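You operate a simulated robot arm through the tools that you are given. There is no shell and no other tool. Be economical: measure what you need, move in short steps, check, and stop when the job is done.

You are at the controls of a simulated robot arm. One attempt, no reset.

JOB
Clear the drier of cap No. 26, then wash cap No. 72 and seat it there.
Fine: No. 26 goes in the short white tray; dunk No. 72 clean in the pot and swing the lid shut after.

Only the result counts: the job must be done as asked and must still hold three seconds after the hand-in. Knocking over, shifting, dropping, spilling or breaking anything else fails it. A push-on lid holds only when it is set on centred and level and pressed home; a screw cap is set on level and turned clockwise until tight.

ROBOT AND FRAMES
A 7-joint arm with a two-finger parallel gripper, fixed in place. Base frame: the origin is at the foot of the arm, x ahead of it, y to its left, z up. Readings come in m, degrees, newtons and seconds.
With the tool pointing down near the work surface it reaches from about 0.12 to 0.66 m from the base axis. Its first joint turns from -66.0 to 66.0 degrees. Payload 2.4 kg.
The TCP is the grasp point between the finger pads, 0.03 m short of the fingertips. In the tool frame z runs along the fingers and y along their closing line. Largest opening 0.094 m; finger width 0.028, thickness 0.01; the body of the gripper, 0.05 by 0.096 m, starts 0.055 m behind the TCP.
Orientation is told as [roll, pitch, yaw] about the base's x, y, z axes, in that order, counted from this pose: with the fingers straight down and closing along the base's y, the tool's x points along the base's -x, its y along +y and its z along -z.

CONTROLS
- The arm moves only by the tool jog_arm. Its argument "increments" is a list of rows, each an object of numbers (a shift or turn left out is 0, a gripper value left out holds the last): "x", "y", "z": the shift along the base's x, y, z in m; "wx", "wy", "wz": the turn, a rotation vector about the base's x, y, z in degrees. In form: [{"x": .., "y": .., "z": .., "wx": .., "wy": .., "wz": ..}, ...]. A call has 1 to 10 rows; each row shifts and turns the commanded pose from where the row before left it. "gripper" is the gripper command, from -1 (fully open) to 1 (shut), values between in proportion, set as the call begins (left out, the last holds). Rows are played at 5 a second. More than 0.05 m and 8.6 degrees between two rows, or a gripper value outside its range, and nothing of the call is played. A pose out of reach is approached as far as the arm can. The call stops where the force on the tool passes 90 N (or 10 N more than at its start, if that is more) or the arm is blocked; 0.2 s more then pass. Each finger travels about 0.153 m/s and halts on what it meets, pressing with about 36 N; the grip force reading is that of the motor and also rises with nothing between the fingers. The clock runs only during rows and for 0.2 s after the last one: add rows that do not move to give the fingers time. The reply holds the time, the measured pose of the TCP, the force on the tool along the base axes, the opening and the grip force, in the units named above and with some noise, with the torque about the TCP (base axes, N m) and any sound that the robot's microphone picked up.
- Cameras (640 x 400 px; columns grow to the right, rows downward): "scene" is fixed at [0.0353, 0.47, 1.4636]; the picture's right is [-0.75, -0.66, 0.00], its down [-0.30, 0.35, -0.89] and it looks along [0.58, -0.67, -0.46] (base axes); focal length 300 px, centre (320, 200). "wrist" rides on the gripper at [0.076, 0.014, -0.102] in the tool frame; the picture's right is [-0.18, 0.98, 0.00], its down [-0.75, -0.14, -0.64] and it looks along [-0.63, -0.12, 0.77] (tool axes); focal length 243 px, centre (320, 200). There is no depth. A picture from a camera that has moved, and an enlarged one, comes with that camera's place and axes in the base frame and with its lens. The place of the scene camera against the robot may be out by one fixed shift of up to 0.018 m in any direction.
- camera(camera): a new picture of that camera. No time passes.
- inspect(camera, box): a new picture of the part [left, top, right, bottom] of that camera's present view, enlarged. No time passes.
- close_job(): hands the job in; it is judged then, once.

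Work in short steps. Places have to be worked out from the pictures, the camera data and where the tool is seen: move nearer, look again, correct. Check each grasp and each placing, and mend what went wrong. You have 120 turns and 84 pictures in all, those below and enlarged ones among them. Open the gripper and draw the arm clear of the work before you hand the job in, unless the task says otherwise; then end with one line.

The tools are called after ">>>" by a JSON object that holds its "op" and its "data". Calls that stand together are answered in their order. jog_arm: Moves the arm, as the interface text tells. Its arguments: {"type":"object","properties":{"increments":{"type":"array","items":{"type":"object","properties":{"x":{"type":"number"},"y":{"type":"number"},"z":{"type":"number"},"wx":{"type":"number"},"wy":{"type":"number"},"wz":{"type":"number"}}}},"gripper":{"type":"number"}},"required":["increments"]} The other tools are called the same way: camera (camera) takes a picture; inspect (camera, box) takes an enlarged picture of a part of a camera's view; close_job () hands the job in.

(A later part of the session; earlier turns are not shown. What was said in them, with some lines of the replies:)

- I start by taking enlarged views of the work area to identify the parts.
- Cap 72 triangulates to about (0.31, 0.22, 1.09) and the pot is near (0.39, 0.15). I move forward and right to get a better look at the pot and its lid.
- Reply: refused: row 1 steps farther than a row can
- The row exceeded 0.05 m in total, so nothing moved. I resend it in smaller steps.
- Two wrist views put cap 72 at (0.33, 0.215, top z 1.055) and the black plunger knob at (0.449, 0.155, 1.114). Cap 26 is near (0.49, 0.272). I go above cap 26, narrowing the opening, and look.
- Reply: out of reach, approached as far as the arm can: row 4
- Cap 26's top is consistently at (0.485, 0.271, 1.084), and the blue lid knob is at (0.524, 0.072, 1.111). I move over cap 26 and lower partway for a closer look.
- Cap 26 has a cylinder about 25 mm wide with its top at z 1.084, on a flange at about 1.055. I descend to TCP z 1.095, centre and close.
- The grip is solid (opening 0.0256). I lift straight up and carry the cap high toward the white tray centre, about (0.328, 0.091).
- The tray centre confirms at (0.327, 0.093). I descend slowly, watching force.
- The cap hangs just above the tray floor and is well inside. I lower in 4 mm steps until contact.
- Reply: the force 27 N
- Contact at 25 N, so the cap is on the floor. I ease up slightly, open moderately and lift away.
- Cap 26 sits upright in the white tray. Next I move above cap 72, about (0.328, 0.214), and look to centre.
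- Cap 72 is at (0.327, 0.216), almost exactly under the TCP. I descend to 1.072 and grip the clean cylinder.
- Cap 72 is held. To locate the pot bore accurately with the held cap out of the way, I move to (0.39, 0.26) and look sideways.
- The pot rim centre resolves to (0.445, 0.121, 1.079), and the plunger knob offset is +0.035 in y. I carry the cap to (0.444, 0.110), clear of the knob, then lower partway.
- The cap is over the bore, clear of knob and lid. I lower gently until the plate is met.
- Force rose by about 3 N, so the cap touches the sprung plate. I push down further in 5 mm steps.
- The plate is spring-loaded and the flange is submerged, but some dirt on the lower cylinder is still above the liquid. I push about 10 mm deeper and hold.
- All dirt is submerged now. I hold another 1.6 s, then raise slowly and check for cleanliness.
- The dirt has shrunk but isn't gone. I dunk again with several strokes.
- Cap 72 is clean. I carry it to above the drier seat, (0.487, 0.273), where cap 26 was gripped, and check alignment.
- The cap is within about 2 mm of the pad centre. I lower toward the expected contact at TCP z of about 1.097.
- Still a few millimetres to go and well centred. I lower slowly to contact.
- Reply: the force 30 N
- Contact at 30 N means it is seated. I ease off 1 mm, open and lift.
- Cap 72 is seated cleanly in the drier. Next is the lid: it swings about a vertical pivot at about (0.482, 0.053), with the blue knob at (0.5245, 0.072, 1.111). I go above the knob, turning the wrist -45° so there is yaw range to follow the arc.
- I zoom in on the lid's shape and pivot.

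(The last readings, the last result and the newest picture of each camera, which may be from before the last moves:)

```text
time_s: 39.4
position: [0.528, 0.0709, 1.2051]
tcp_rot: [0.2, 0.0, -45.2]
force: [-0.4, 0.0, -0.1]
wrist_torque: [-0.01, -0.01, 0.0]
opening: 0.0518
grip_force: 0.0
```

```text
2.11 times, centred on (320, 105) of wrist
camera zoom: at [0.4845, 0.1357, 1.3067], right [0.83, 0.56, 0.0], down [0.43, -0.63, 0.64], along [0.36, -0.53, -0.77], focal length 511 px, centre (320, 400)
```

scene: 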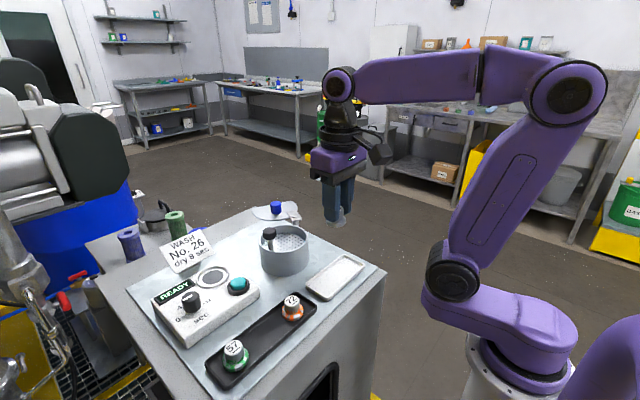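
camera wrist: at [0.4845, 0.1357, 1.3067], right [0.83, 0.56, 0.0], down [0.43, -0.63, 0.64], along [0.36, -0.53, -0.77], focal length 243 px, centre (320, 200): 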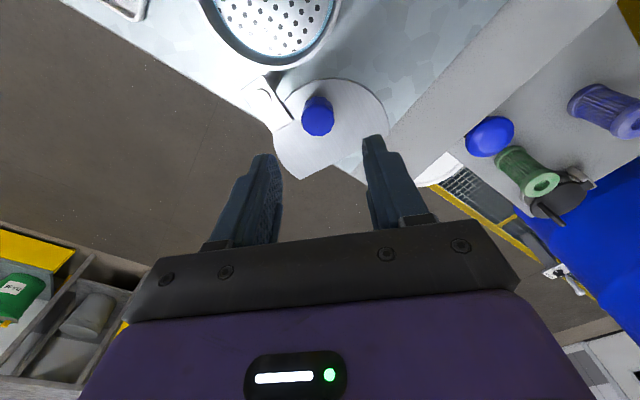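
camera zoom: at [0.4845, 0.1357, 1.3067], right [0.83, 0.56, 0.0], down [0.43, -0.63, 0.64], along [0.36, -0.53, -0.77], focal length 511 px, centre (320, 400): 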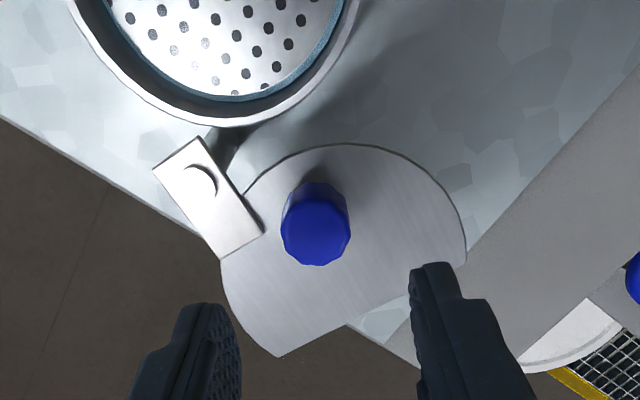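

The lid is a truncated disc whose flat edge will clear the plunger stem. Closed, the blue knob should sit at about (0.444, 0.083), a swing of about 124° counter-clockwise. I will push the knob round with closed fingers rather than grip it, to avoid loading the pivot. I position behind the knob.

>>> {"op": "jog_arm", "data": {"increments": [{"y": -0.008, "wz": -8.4}, {"y": -0.008, "wz": -8.4}, {"y": -0.008, "wz": -8.4}, {"y": -0.007, "wz": -8.4}, {"y": -0.007, "wz": -8.4}, {"x": -0.001}, {}], "gripper": 1}}

>>> {"op": "jog_arm", "data": {"increments": [{"z": -0.04}, {"z": -0.025}, {}]}}

>>> {"op": "camera", "data": {"camera": "wrist"}}

>>> {"op": "inspect", "data": {"camera": "scene", "box": [230, 150, 330, 250]}}

```text
time_s: 41.0
position: [0.5242, 0.0343, 1.2044]
tcp_rot: [0.0, -0.1, -87.1]
force: [0.3, -0.1, -0.2]
wrist_torque: [0.0, -0.01, 0.0]
opening: 0.0
grip_force: 32.9
```

```text
time_s: 41.8
position: [0.5241, 0.0338, 1.1403]
tcp_rot: [0.0, 0.1, -87.1]
force: [0.1, 0.2, -0.2]
wrist_torque: [0.0, 0.01, -0.01]
opening: 0.0
grip_force: 32.8
```

```text
41 pictures are left
camera wrist: at [0.5346, 0.1103, 1.2417], right [0.99, -0.13, 0.0], down [-0.1, -0.76, 0.64], along [-0.09, -0.64, -0.77], focal length 243 px, centre (320, 200)
```

wrist: 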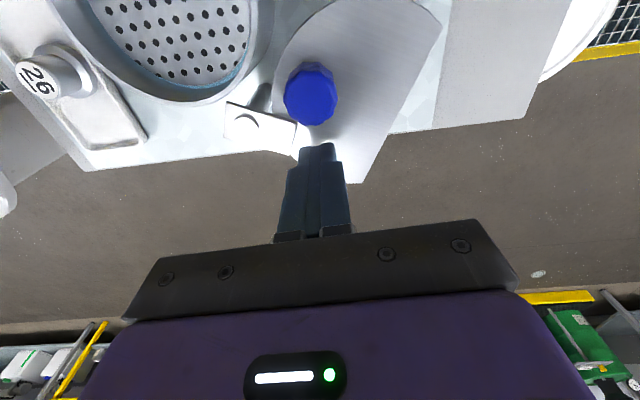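

```text
4.00 times, centred on (280, 200) of scene
camera zoom: at [0.0353, 0.47, 1.4636], right [-0.75, -0.66, 0.0], down [-0.3, 0.35, -0.89], along [0.58, -0.67, -0.46], focal length 1202 px, centre (480, 200)
```

zoom: 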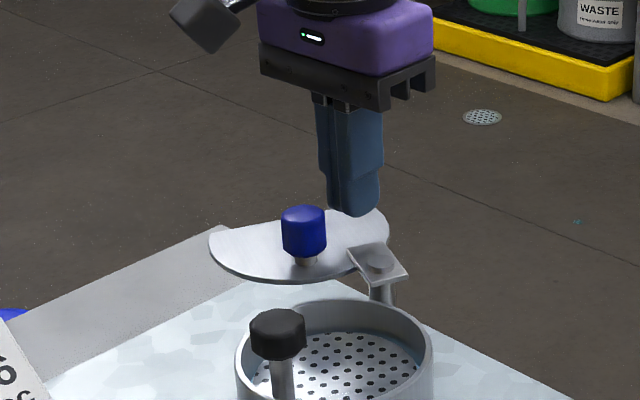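

The fingers are directly behind the knob. I lower to tip z of about 1.097, above bracket and lid plate, and start the arc about the pivot (0.480, 0.056).

>>> {"op": "jog_arm", "data": {"increments": [{"z": -0.013}, {"x": 0.0026, "y": 0.0063, "wz": 8}, {"x": 0.0018, "y": 0.0066, "wz": 8}, {"x": 0.0007, "y": 0.0068, "wz": 8}, {"x": -0.0001, "y": 0.0068, "wz": 8}, {"x": -0.0011, "y": 0.0068, "wz": 8}, {}]}}

>>> {"op": "camera", "data": {"camera": "wrist"}}

>>> {"op": "inspect", "data": {"camera": "scene", "box": [230, 170, 330, 270]}}

```text
time_s: 43.4
position: [0.5272, 0.0654, 1.1278]
tcp_rot: [0.0, 0.0, -46.8]
force: [0.7, 0.2, 0.0]
wrist_torque: [0.02, -0.01, 0.02]
opening: 0.0
grip_force: 32.7
```

```text
39 pictures are left
camera wrist: at [0.4866, 0.1319, 1.2292], right [0.84, 0.54, 0.0], down [0.41, -0.65, 0.64], along [0.34, -0.54, -0.77], focal length 243 px, centre (320, 200)
```

wrist: 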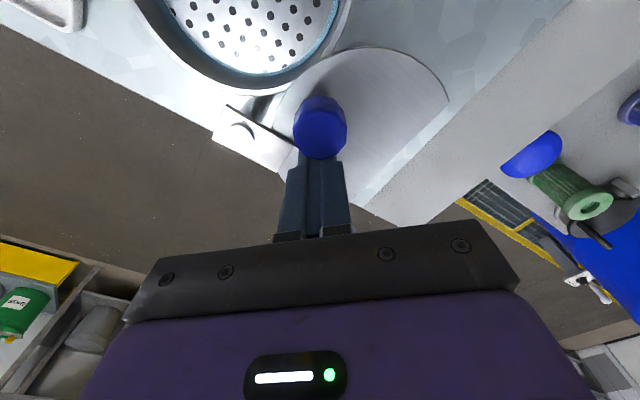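

```text
4.00 times, centred on (280, 220) of scene
camera zoom: at [0.0353, 0.47, 1.4636], right [-0.75, -0.66, 0.0], down [-0.3, 0.35, -0.89], along [0.58, -0.67, -0.46], focal length 1202 px, centre (480, 120)
```

zoom: 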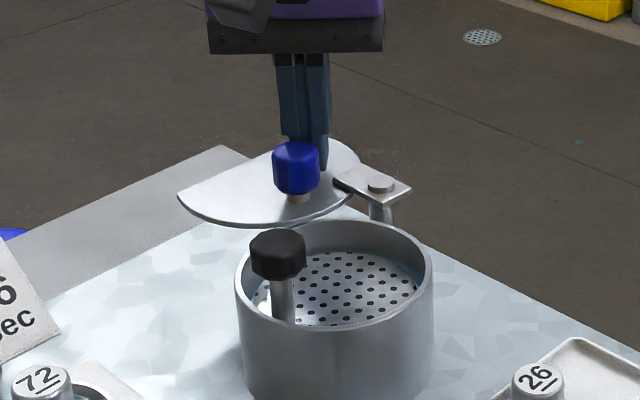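

The lid turns with negligible force. I continue along the arc.

>>> {"op": "jog_arm", "data": {"increments": [{"x": -0.0021, "y": 0.0065, "wz": 8}, {"x": -0.0029, "y": 0.0062, "wz": 8}, {"x": -0.0038, "y": 0.0057, "wz": 8}, {"x": -0.0045, "y": 0.0051, "wz": 8}, {"x": -0.0052, "y": 0.0044, "wz": 8}, {}]}}

>>> {"op": "camera", "data": {"camera": "wrist"}}

>>> {"op": "inspect", "data": {"camera": "scene", "box": [230, 170, 330, 270]}}

```text
time_s: 44.8
position: [0.5099, 0.0947, 1.1282]
tcp_rot: [0.0, 0.0, -6.9]
force: [-0.2, -0.6, -0.7]
wrist_torque: [-0.01, 0.02, 0.01]
opening: 0.0
grip_force: 33.1
```

```text
37 pictures are left
camera wrist: at [0.4367, 0.1185, 1.2294], right [0.3, 0.95, 0.0], down [0.73, -0.23, 0.64], along [0.61, -0.19, -0.77], focal length 243 px, centre (320, 200)
```

wrist: 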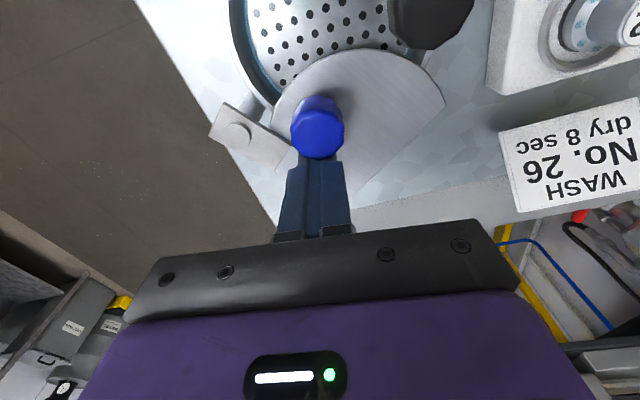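

```text
4.00 times, centred on (280, 220) of scene
camera zoom: at [0.0353, 0.47, 1.4636], right [-0.75, -0.66, 0.0], down [-0.3, 0.35, -0.89], along [0.58, -0.67, -0.46], focal length 1202 px, centre (480, 120)
```

zoom: 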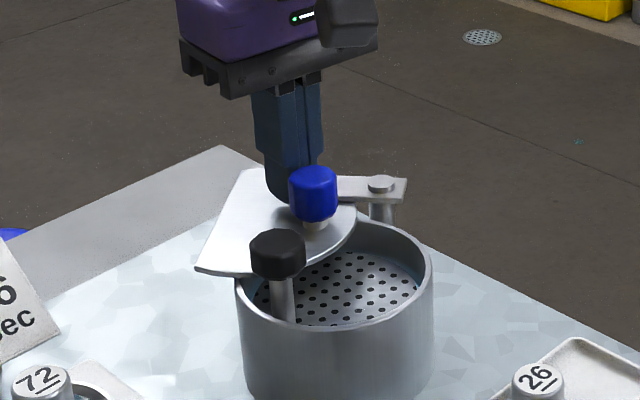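

Before going further I check whether the lid's leading edge will clear the plunger stem.

>>> {"op": "inspect", "data": {"camera": "wrist", "box": [200, 0, 480, 200]}}

>>> {"op": "inspect", "data": {"camera": "scene", "box": [270, 200, 330, 240]}}

```text
2.00 times, centred on (340, 100) of wrist
camera zoom: at [0.4367, 0.1185, 1.2294], right [0.3, 0.95, 0.0], down [0.73, -0.23, 0.64], along [0.61, -0.19, -0.77], focal length 485 px, centre (280, 400)
```

zoom: 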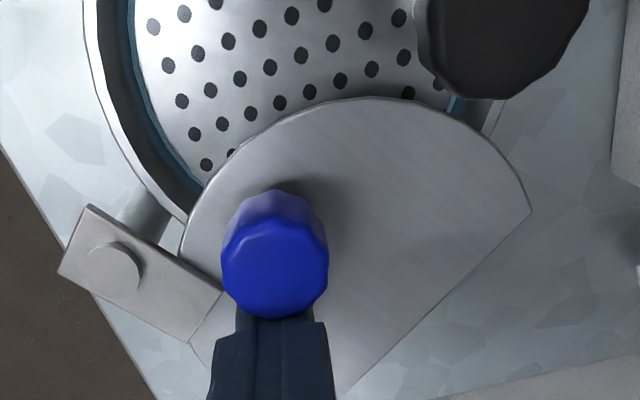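

```text
10.00 times, centred on (300, 220) of scene
camera zoom: at [0.0353, 0.47, 1.4636], right [-0.75, -0.66, 0.0], down [-0.3, 0.35, -0.89], along [0.58, -0.67, -0.46], focal length 3004 px, centre (520, 0)
```

zoom: 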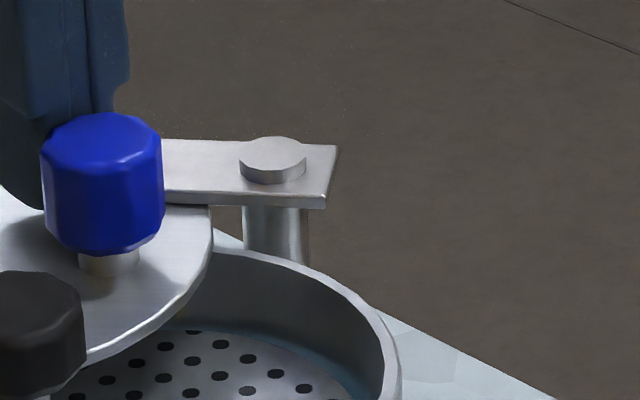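

The lid's edge is about 1.7 cm short of the plunger stem and heading toward it, so contact may come in about 12°. I advance in very small steps, watching force, to see whether it clears.

>>> {"op": "jog_arm", "data": {"increments": [{"x": -0.0021, "y": 0.0014, "wz": 3}, {"x": -0.0021, "y": 0.0014, "wz": 3}, {}]}}

>>> {"op": "inspect", "data": {"camera": "wrist", "box": [200, 0, 480, 200]}}

>>> {"op": "inspect", "data": {"camera": "scene", "box": [260, 210, 320, 250]}}

```text
time_s: 45.6
position: [0.503, 0.0977, 1.1278]
tcp_rot: [0.0, 0.0, -1.0]
force: [-0.2, -0.6, 0.7]
wrist_torque: [0.01, -0.02, 0.03]
opening: 0.0001
grip_force: 32.9
```

```text
2.00 times, centred on (340, 100) of wrist
camera zoom: at [0.4298, 0.1137, 1.2294], right [0.2, 0.98, 0.0], down [0.75, -0.15, 0.64], along [0.63, -0.13, -0.77], focal length 485 px, centre (280, 400)
```

zoom: 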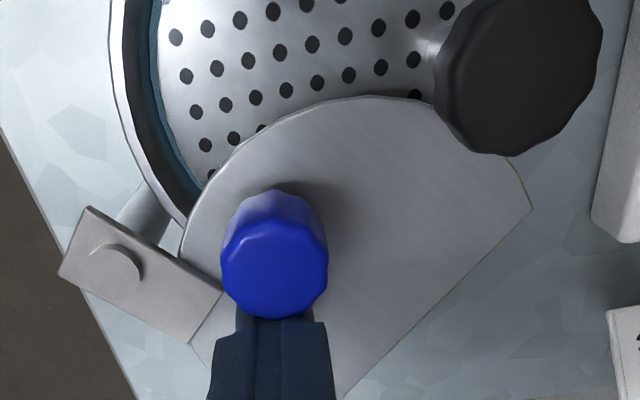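

```text
10.00 times, centred on (290, 230) of scene
camera zoom: at [0.0353, 0.47, 1.4636], right [-0.75, -0.66, 0.0], down [-0.3, 0.35, -0.89], along [0.58, -0.67, -0.46], focal length 3004 px, centre (620, -100)
```

zoom: 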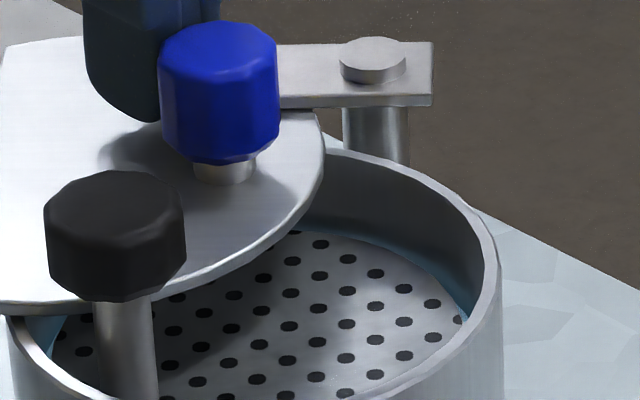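

The lid plate sits at stem height below the black knob, so counter-clockwise closing would strike the stem. The flat edge only clears if the lid arrives from the other side, i.e. the long way round, clockwise. I lift over to the knob's other side.

>>> {"op": "jog_arm", "data": {"increments": [{"z": 0.04}, {"x": -0.0265, "y": -0.0016}, {"x": -0.0265, "y": -0.0016}, {}, {"z": -0.03}, {"z": -0.01}, {}]}}

>>> {"op": "camera", "data": {"camera": "wrist"}}

>>> {"op": "inspect", "data": {"camera": "scene", "box": [230, 170, 330, 270]}}

```text
time_s: 47.2
position: [0.4523, 0.0936, 1.1256]
tcp_rot: [0.0, -0.1, -1.1]
force: [-0.5, 0.2, 0.4]
wrist_torque: [0.02, 0.03, 0.01]
opening: 0.0
grip_force: 33.0
```

```text
31 pictures are left
camera wrist: at [0.3775, 0.1098, 1.2281], right [0.2, 0.98, 0.0], down [0.75, -0.15, 0.64], along [0.63, -0.13, -0.77], focal length 243 px, centre (320, 200)
```

wrist: 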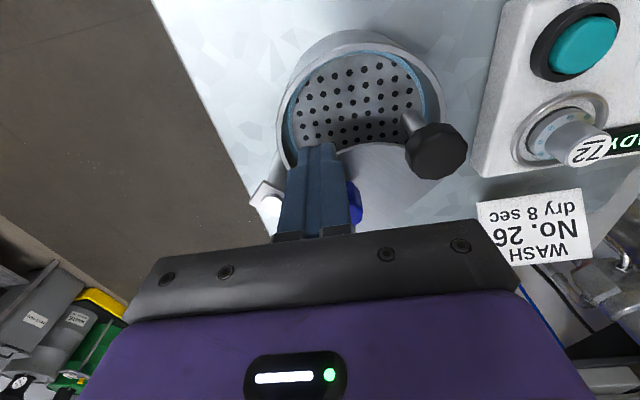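

```text
4.00 times, centred on (280, 220) of scene
camera zoom: at [0.0353, 0.47, 1.4636], right [-0.75, -0.66, 0.0], down [-0.3, 0.35, -0.89], along [0.58, -0.67, -0.46], focal length 1202 px, centre (480, 120)
```

zoom: 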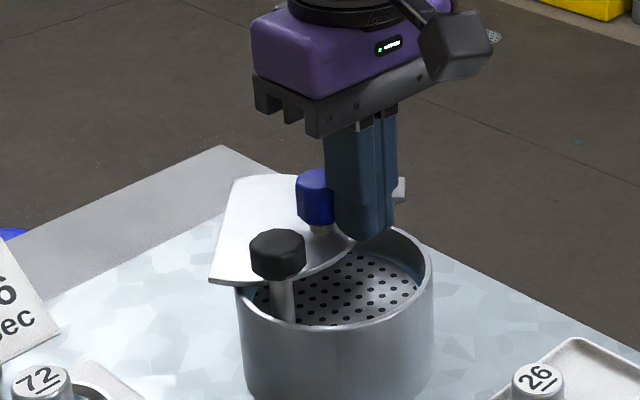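

Positioned on the other side. I swing the lid back clockwise to about its starting angle.

>>> {"op": "jog_arm", "data": {"increments": [{"x": 0.0082, "y": 0.0057, "z": 0.002}, {"x": 0.0095, "y": 0.0032}, {"x": 0.01, "y": 0.001}, {"x": 0.01, "y": -0.001}, {"x": 0.0095, "y": -0.0032}, {"x": 0.0087, "y": -0.005}, {}]}}

>>> {"op": "inspect", "data": {"camera": "scene", "box": [230, 170, 330, 270]}}

```text
time_s: 48.8
position: [0.5075, 0.0951, 1.1299]
tcp_rot: [0.0, 0.0, -1.0]
force: [0.2, -0.3, -0.5]
wrist_torque: [-0.01, 0.02, 0.02]
opening: 0.0
grip_force: 32.7
```

```text
4.00 times, centred on (280, 220) of scene
camera zoom: at [0.0353, 0.47, 1.4636], right [-0.75, -0.66, 0.0], down [-0.3, 0.35, -0.89], along [0.58, -0.67, -0.46], focal length 1202 px, centre (480, 120)
```

zoom: 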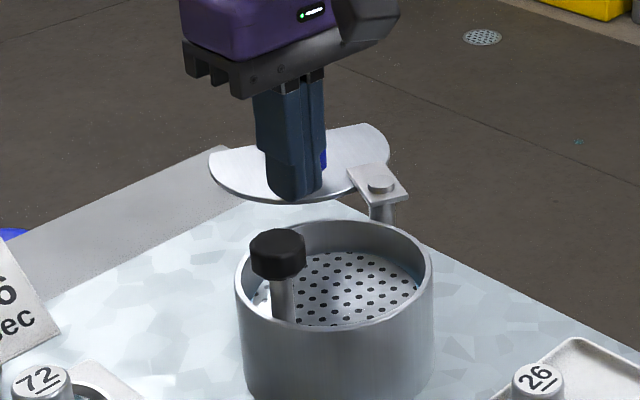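

The lid is back at about its initial angle. I continue clockwise gently to see whether a stop resists.

>>> {"op": "jog_arm", "data": {"increments": [{"x": 0.002, "y": -0.0016}, {"x": 0.002, "y": -0.0016}, {}]}}

>>> {"op": "jog_arm", "data": {"increments": [{"x": 0.0018, "y": -0.0018}, {"x": 0.0018, "y": -0.0018}, {}]}}

>>> {"op": "inspect", "data": {"camera": "scene", "box": [230, 170, 330, 270]}}

```text
time_s: 49.6
position: [0.5098, 0.0945, 1.1282]
tcp_rot: [0.1, 0.4, -0.8]
force: [-22.1, 14.6, 2.2]
wrist_torque: [0.21, 0.33, -0.02]
opening: 0.0
grip_force: 33.2
```

```text
time_s: 50.4
position: [0.5132, 0.093, 1.1284]
tcp_rot: [0.3, 0.3, -0.6]
force: [-22.8, 27.4, -4.5]
wrist_torque: [0.4, 0.35, 0.08]
opening: 0.0
grip_force: 32.9
```

```text
4.00 times, centred on (280, 220) of scene
camera zoom: at [0.0346, 0.4709, 1.4633], right [-0.75, -0.66, 0.0], down [-0.3, 0.35, -0.89], along [0.58, -0.67, -0.46], focal length 1202 px, centre (480, 120)
```

zoom: 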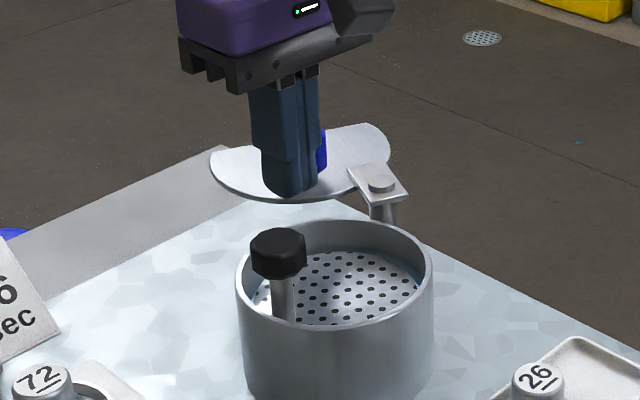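

There is a hard stop at the starting angle, so the lid only closes counter-clockwise; the pot did not move. I back off, hop over to the other side and take the lid counter-clockwise again, cautiously at the stem.

>>> {"op": "jog_arm", "data": {"increments": [{"x": -0.006, "y": 0.006}, {"z": 0.04}, {"x": 0.0115, "y": -0.032}, {"x": 0.0115, "y": -0.032}, {}, {"z": -0.03}, {"z": -0.01}, {}]}}

>>> {"op": "camera", "data": {"camera": "wrist"}}

```text
time_s: 52.2
position: [0.5331, 0.0312, 1.1283]
tcp_rot: [0.0, 0.1, -1.1]
force: [-0.5, -0.2, -0.9]
wrist_torque: [-0.02, 0.01, 0.02]
opening: 0.0001
grip_force: 32.8
```

```text
27 pictures are left
camera wrist: at [0.4577, 0.0472, 1.2305], right [0.2, 0.98, 0.0], down [0.75, -0.15, 0.64], along [0.63, -0.13, -0.77], focal length 243 px, centre (320, 200)
```

wrist: 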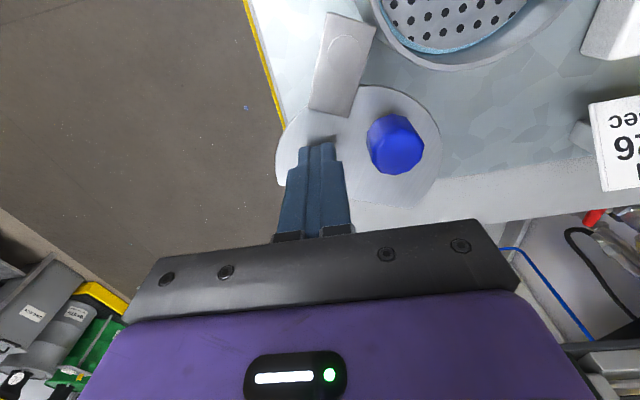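

I push the knob counter-clockwise again to just short of the stem.

>>> {"op": "jog_arm", "data": {"increments": [{"x": -0.0045, "y": 0.0173}, {"y": 0.0138}, {"x": -0.0037, "y": 0.0131}, {"x": -0.0073, "y": 0.0116}, {"x": -0.0087, "y": 0.0081}, {"x": -0.0041, "y": 0.0028}, {}]}}

>>> {"op": "inspect", "data": {"camera": "wrist", "box": [200, 0, 480, 200]}}

```text
time_s: 53.8
position: [0.5042, 0.0965, 1.1297]
tcp_rot: [0.0, 0.0, -1.0]
force: [-0.4, -0.2, 0.5]
wrist_torque: [0.05, -0.04, 0.03]
opening: 0.0001
grip_force: 32.6
```

```text
2.00 times, centred on (340, 100) of wrist
camera zoom: at [0.4293, 0.1123, 1.2311], right [0.2, 0.98, 0.0], down [0.75, -0.15, 0.64], along [0.63, -0.13, -0.77], focal length 485 px, centre (280, 400)
```

zoom: 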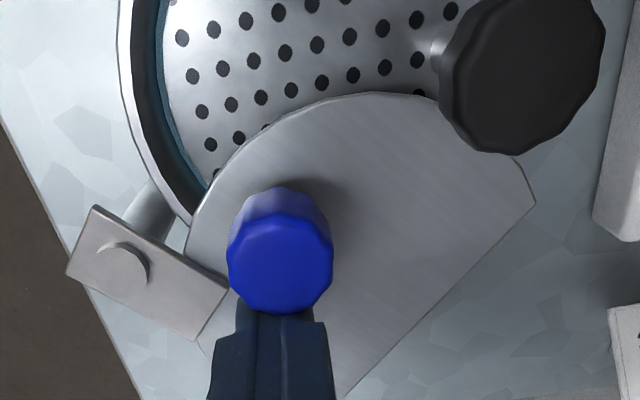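

Next I take single small steps toward the stem, reading force each time.

>>> {"op": "jog_arm", "data": {"increments": [{"x": -0.0029, "y": 0.0018}, {}]}}

>>> {"op": "jog_arm", "data": {"increments": [{"x": -0.0015, "y": 0.0009}, {}]}}

```text
time_s: 54.4
position: [0.5021, 0.0976, 1.1286]
tcp_rot: [0.0, 0.1, -1.0]
force: [-0.2, 0.0, 0.0]
wrist_torque: [-0.03, -0.01, 0.02]
opening: 0.0001
grip_force: 32.9
```

```text
time_s: 55.0
position: [0.4999, 0.0997, 1.1292]
tcp_rot: [0.1, 0.0, -1.0]
force: [-0.9, -0.9, -0.2]
wrist_torque: [0.0, 0.04, -0.01]
opening: 0.0001
grip_force: 33.0
```

>>> {"op": "jog_arm", "data": {"increments": [{"x": -0.0016, "y": 0.0008}, {}]}}

>>> {"op": "inspect", "data": {"camera": "wrist", "box": [200, 0, 480, 200]}}

>>> {"op": "inspect", "data": {"camera": "scene", "box": [260, 210, 320, 250]}}

```text
time_s: 55.6
position: [0.4977, 0.0987, 1.1295]
tcp_rot: [0.0, 0.0, -1.0]
force: [-0.5, 0.0, 0.1]
wrist_torque: [0.01, -0.02, 0.01]
opening: 0.0
grip_force: 32.3
```

```text
2.00 times, centred on (340, 100) of wrist
camera zoom: at [0.4231, 0.1156, 1.2309], right [0.2, 0.98, 0.0], down [0.75, -0.15, 0.64], along [0.63, -0.13, -0.77], focal length 485 px, centre (280, 400)
```

zoom: 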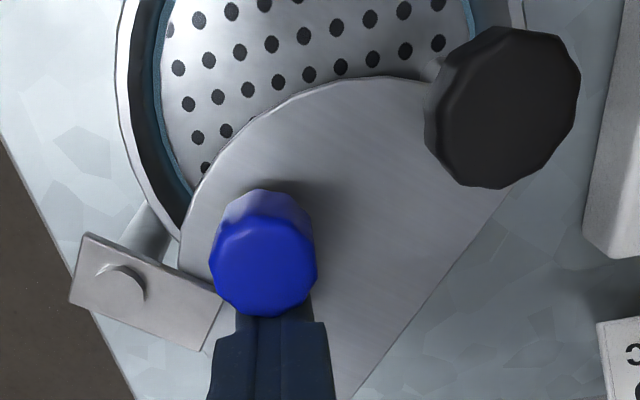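

```text
10.00 times, centred on (290, 230) of scene
camera zoom: at [0.0353, 0.47, 1.4636], right [-0.75, -0.66, 0.0], down [-0.3, 0.35, -0.89], along [0.58, -0.67, -0.46], focal length 3004 px, centre (620, -100)
```

zoom: 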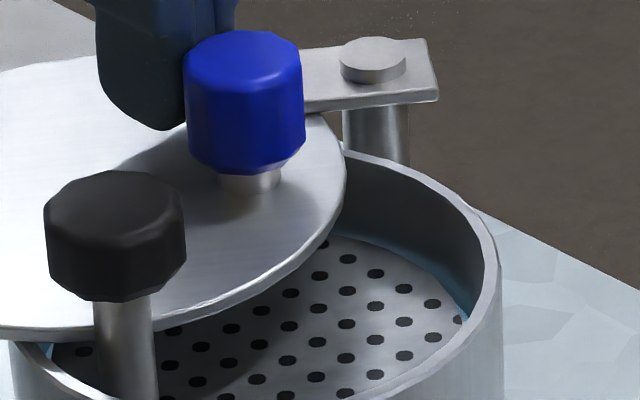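

Visually the edge is at the stem with still no force. I step 1.5 mm more to learn whether they touch.

>>> {"op": "jog_arm", "data": {"increments": [{"x": -0.0016, "y": 0.0006}, {}]}}

>>> {"op": "jog_arm", "data": {"increments": [{"x": -0.0016, "y": 0.0006}, {}]}}

>>> {"op": "inspect", "data": {"camera": "wrist", "box": [200, 0, 480, 200]}}

```text
time_s: 56.2
position: [0.4954, 0.1009, 1.128]
tcp_rot: [-0.1, 0.0, -1.0]
force: [-0.3, 0.2, 0.2]
wrist_torque: [-0.02, 0.01, 0.0]
opening: 0.0002
grip_force: 32.7
```

```text
time_s: 56.8
position: [0.4944, 0.1022, 1.1299]
tcp_rot: [0.1, -0.1, -1.0]
force: [0.8, 0.1, -0.1]
wrist_torque: [-0.02, 0.01, 0.02]
opening: 0.0001
grip_force: 33.3
```

```text
2.00 times, centred on (340, 100) of wrist
camera zoom: at [0.4192, 0.1175, 1.2309], right [0.2, 0.98, 0.0], down [0.75, -0.15, 0.64], along [0.63, -0.13, -0.77], focal length 485 px, centre (280, 400)
```

zoom: 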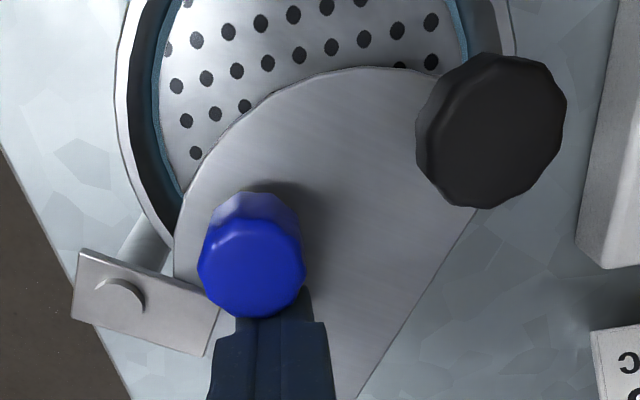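

No resistance: the lid passes the stem freely. I continue the arc in small steps.

>>> {"op": "jog_arm", "data": {"increments": [{"x": -0.0042, "y": 0.0012}, {"x": -0.0042, "y": 0.0007}, {"x": -0.0043, "y": 0.0003}, {}]}}

>>> {"op": "inspect", "data": {"camera": "wrist", "box": [200, 0, 480, 200]}}

>>> {"op": "inspect", "data": {"camera": "scene", "box": [245, 200, 335, 260]}}

```text
time_s: 57.8
position: [0.4827, 0.104, 1.1288]
tcp_rot: [0.0, 0.0, -1.0]
force: [0.7, -0.7, -0.2]
wrist_torque: [0.0, 0.01, -0.02]
opening: 0.0002
grip_force: 33.0
```

```text
2.00 times, centred on (340, 100) of wrist
camera zoom: at [0.4071, 0.1195, 1.2308], right [0.2, 0.98, 0.0], down [0.75, -0.15, 0.64], along [0.63, -0.13, -0.77], focal length 485 px, centre (280, 400)
```

zoom: 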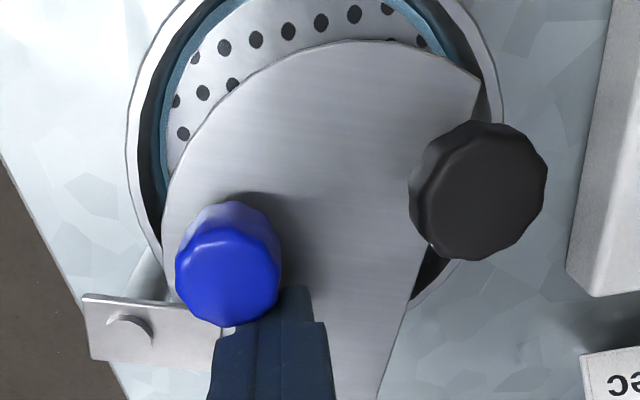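

```text
6.67 times, centred on (290, 230) of scene
camera zoom: at [0.0353, 0.47, 1.4636], right [-0.75, -0.66, 0.0], down [-0.3, 0.35, -0.89], along [0.58, -0.67, -0.46], focal length 2003 px, centre (520, 0)
```

zoom: 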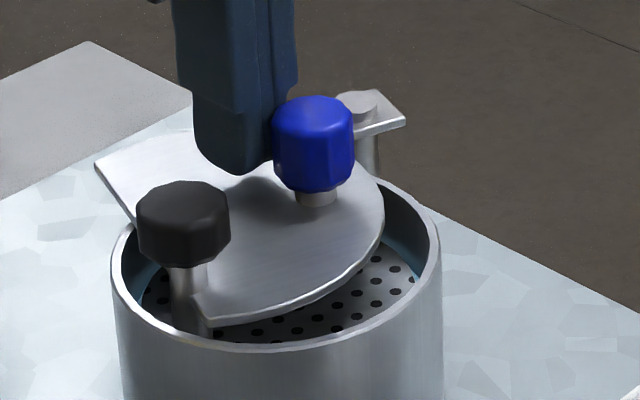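

Closing well, with about 25° to go. I continue and then check.

>>> {"op": "jog_arm", "data": {"increments": [{"x": -0.0053, "y": 0.0004}, {"x": -0.0051, "y": -0.0005}, {"x": -0.005, "y": -0.0011}, {}]}}

>>> {"op": "inspect", "data": {"camera": "wrist", "box": [200, 0, 480, 200]}}

>>> {"op": "inspect", "data": {"camera": "scene", "box": [245, 200, 335, 260]}}

```text
time_s: 58.8
position: [0.4661, 0.1021, 1.1291]
tcp_rot: [-0.1, -0.1, -1.0]
force: [1.7, 1.7, -0.3]
wrist_torque: [0.04, -0.01, 0.02]
opening: 0.0
grip_force: 32.7
```

```text
2.00 times, centred on (340, 100) of wrist
camera zoom: at [0.3918, 0.1185, 1.2308], right [0.2, 0.98, 0.0], down [0.75, -0.15, 0.64], along [0.63, -0.13, -0.77], focal length 485 px, centre (280, 400)
```

zoom: 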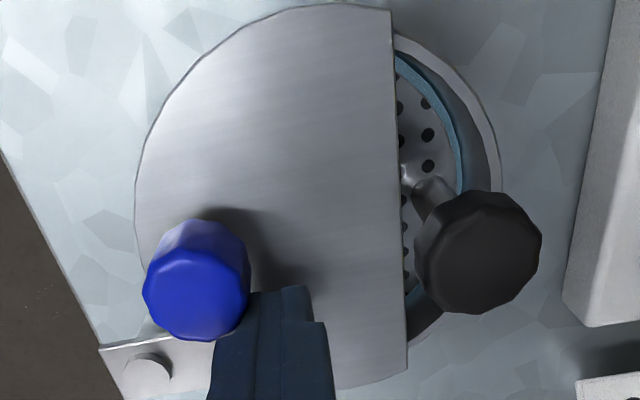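

```text
6.67 times, centred on (290, 230) of scene
camera zoom: at [0.0354, 0.4701, 1.4636], right [-0.75, -0.66, 0.0], down [-0.3, 0.35, -0.89], along [0.58, -0.67, -0.46], focal length 2003 px, centre (520, 0)
```

zoom: 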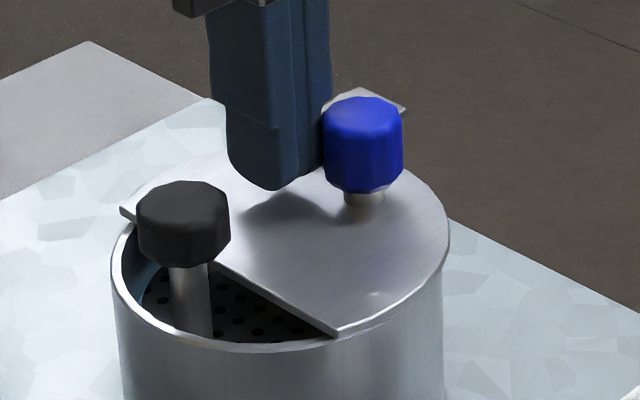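

The lid looks concentric and a slight resistance appears. I nudge 2 mm more to confirm the closed stop.

>>> {"op": "jog_arm", "data": {"increments": [{"x": -0.001, "y": -0.0003}, {}]}}

>>> {"op": "jog_arm", "data": {"increments": [{"x": -0.001, "y": -0.0003}, {}]}}

```text
time_s: 59.4
position: [0.4671, 0.1028, 1.1292]
tcp_rot: [0.0, -0.1, -1.1]
force: [8.5, 4.1, -1.9]
wrist_torque: [0.05, -0.12, 0.01]
opening: 0.0001
grip_force: 33.4
```

```text
time_s: 60.0
position: [0.4652, 0.1035, 1.1289]
tcp_rot: [0.1, -0.2, -1.0]
force: [15.5, 8.5, -7.1]
wrist_torque: [0.18, -0.32, 0.03]
opening: 0.0001
grip_force: 32.9
```

The closed stop is reached (force climbs with no motion). I back away along the reverse direction, lift clear, open and retreat.

>>> {"op": "jog_arm", "data": {"increments": [{"x": 0.006, "y": 0.002}, {"z": 0.04}, {"z": 0.04}, {"z": 0.04}, {"x": -0.04}, {"x": -0.04}, {"x": -0.04}, {"z": 0.04}, {}]}}

>>> {"op": "jog_arm", "data": {"increments": [{}, {}, {}], "gripper": -1}}

>>> {"op": "camera", "data": {"camera": "wrist"}}

>>> {"op": "inspect", "data": {"camera": "scene", "box": [140, 190, 380, 340]}}

```text
time_s: 62.0
position: [0.3506, 0.1043, 1.2903]
tcp_rot: [0.0, 0.0, -1.0]
force: [-0.4, -0.1, 0.2]
wrist_torque: [-0.01, 0.0, 0.0]
opening: 0.0
grip_force: 32.7
```

```text
time_s: 62.8
position: [0.3508, 0.1053, 1.2913]
tcp_rot: [0.1, 0.0, -0.9]
force: [-0.6, -0.2, 0.1]
wrist_torque: [-0.01, 0.0, 0.0]
opening: 0.0941
grip_force: 0.1
```

```text
18 pictures are left
camera wrist: at [0.276, 0.1214, 1.3927], right [0.2, 0.98, 0.0], down [0.75, -0.15, 0.64], along [0.63, -0.13, -0.77], focal length 243 px, centre (320, 200)
```

wrist: 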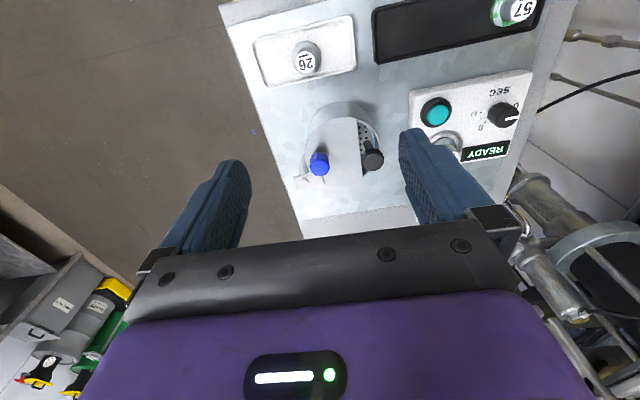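

```text
2.67 times, centred on (260, 265) of scene
camera zoom: at [0.0353, 0.47, 1.4636], right [-0.75, -0.66, 0.0], down [-0.3, 0.35, -0.89], along [0.58, -0.67, -0.46], focal length 801 px, centre (480, 27)
```

zoom: 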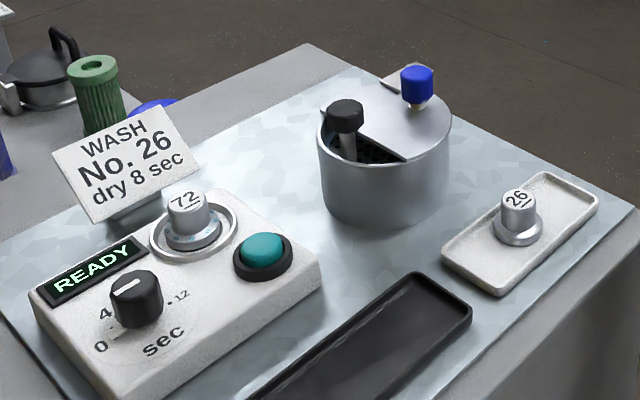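

The pictures show cap 26 in the white tray, clean cap 72 seated on the drier and the lid shut. The pot, drier box and cap 57 look unmoved. The sign's drying note was not part of the job, so I left the button alone and hand in.

>>> {"op": "close_job", "data": {}}

```text
The job is handed in.
```

The job is handed in: No. 26 is in the short white tray, No. 72 is washed clean and seated on the drier, the pot lid is swung shut, and the arm is clear with the gripper open.
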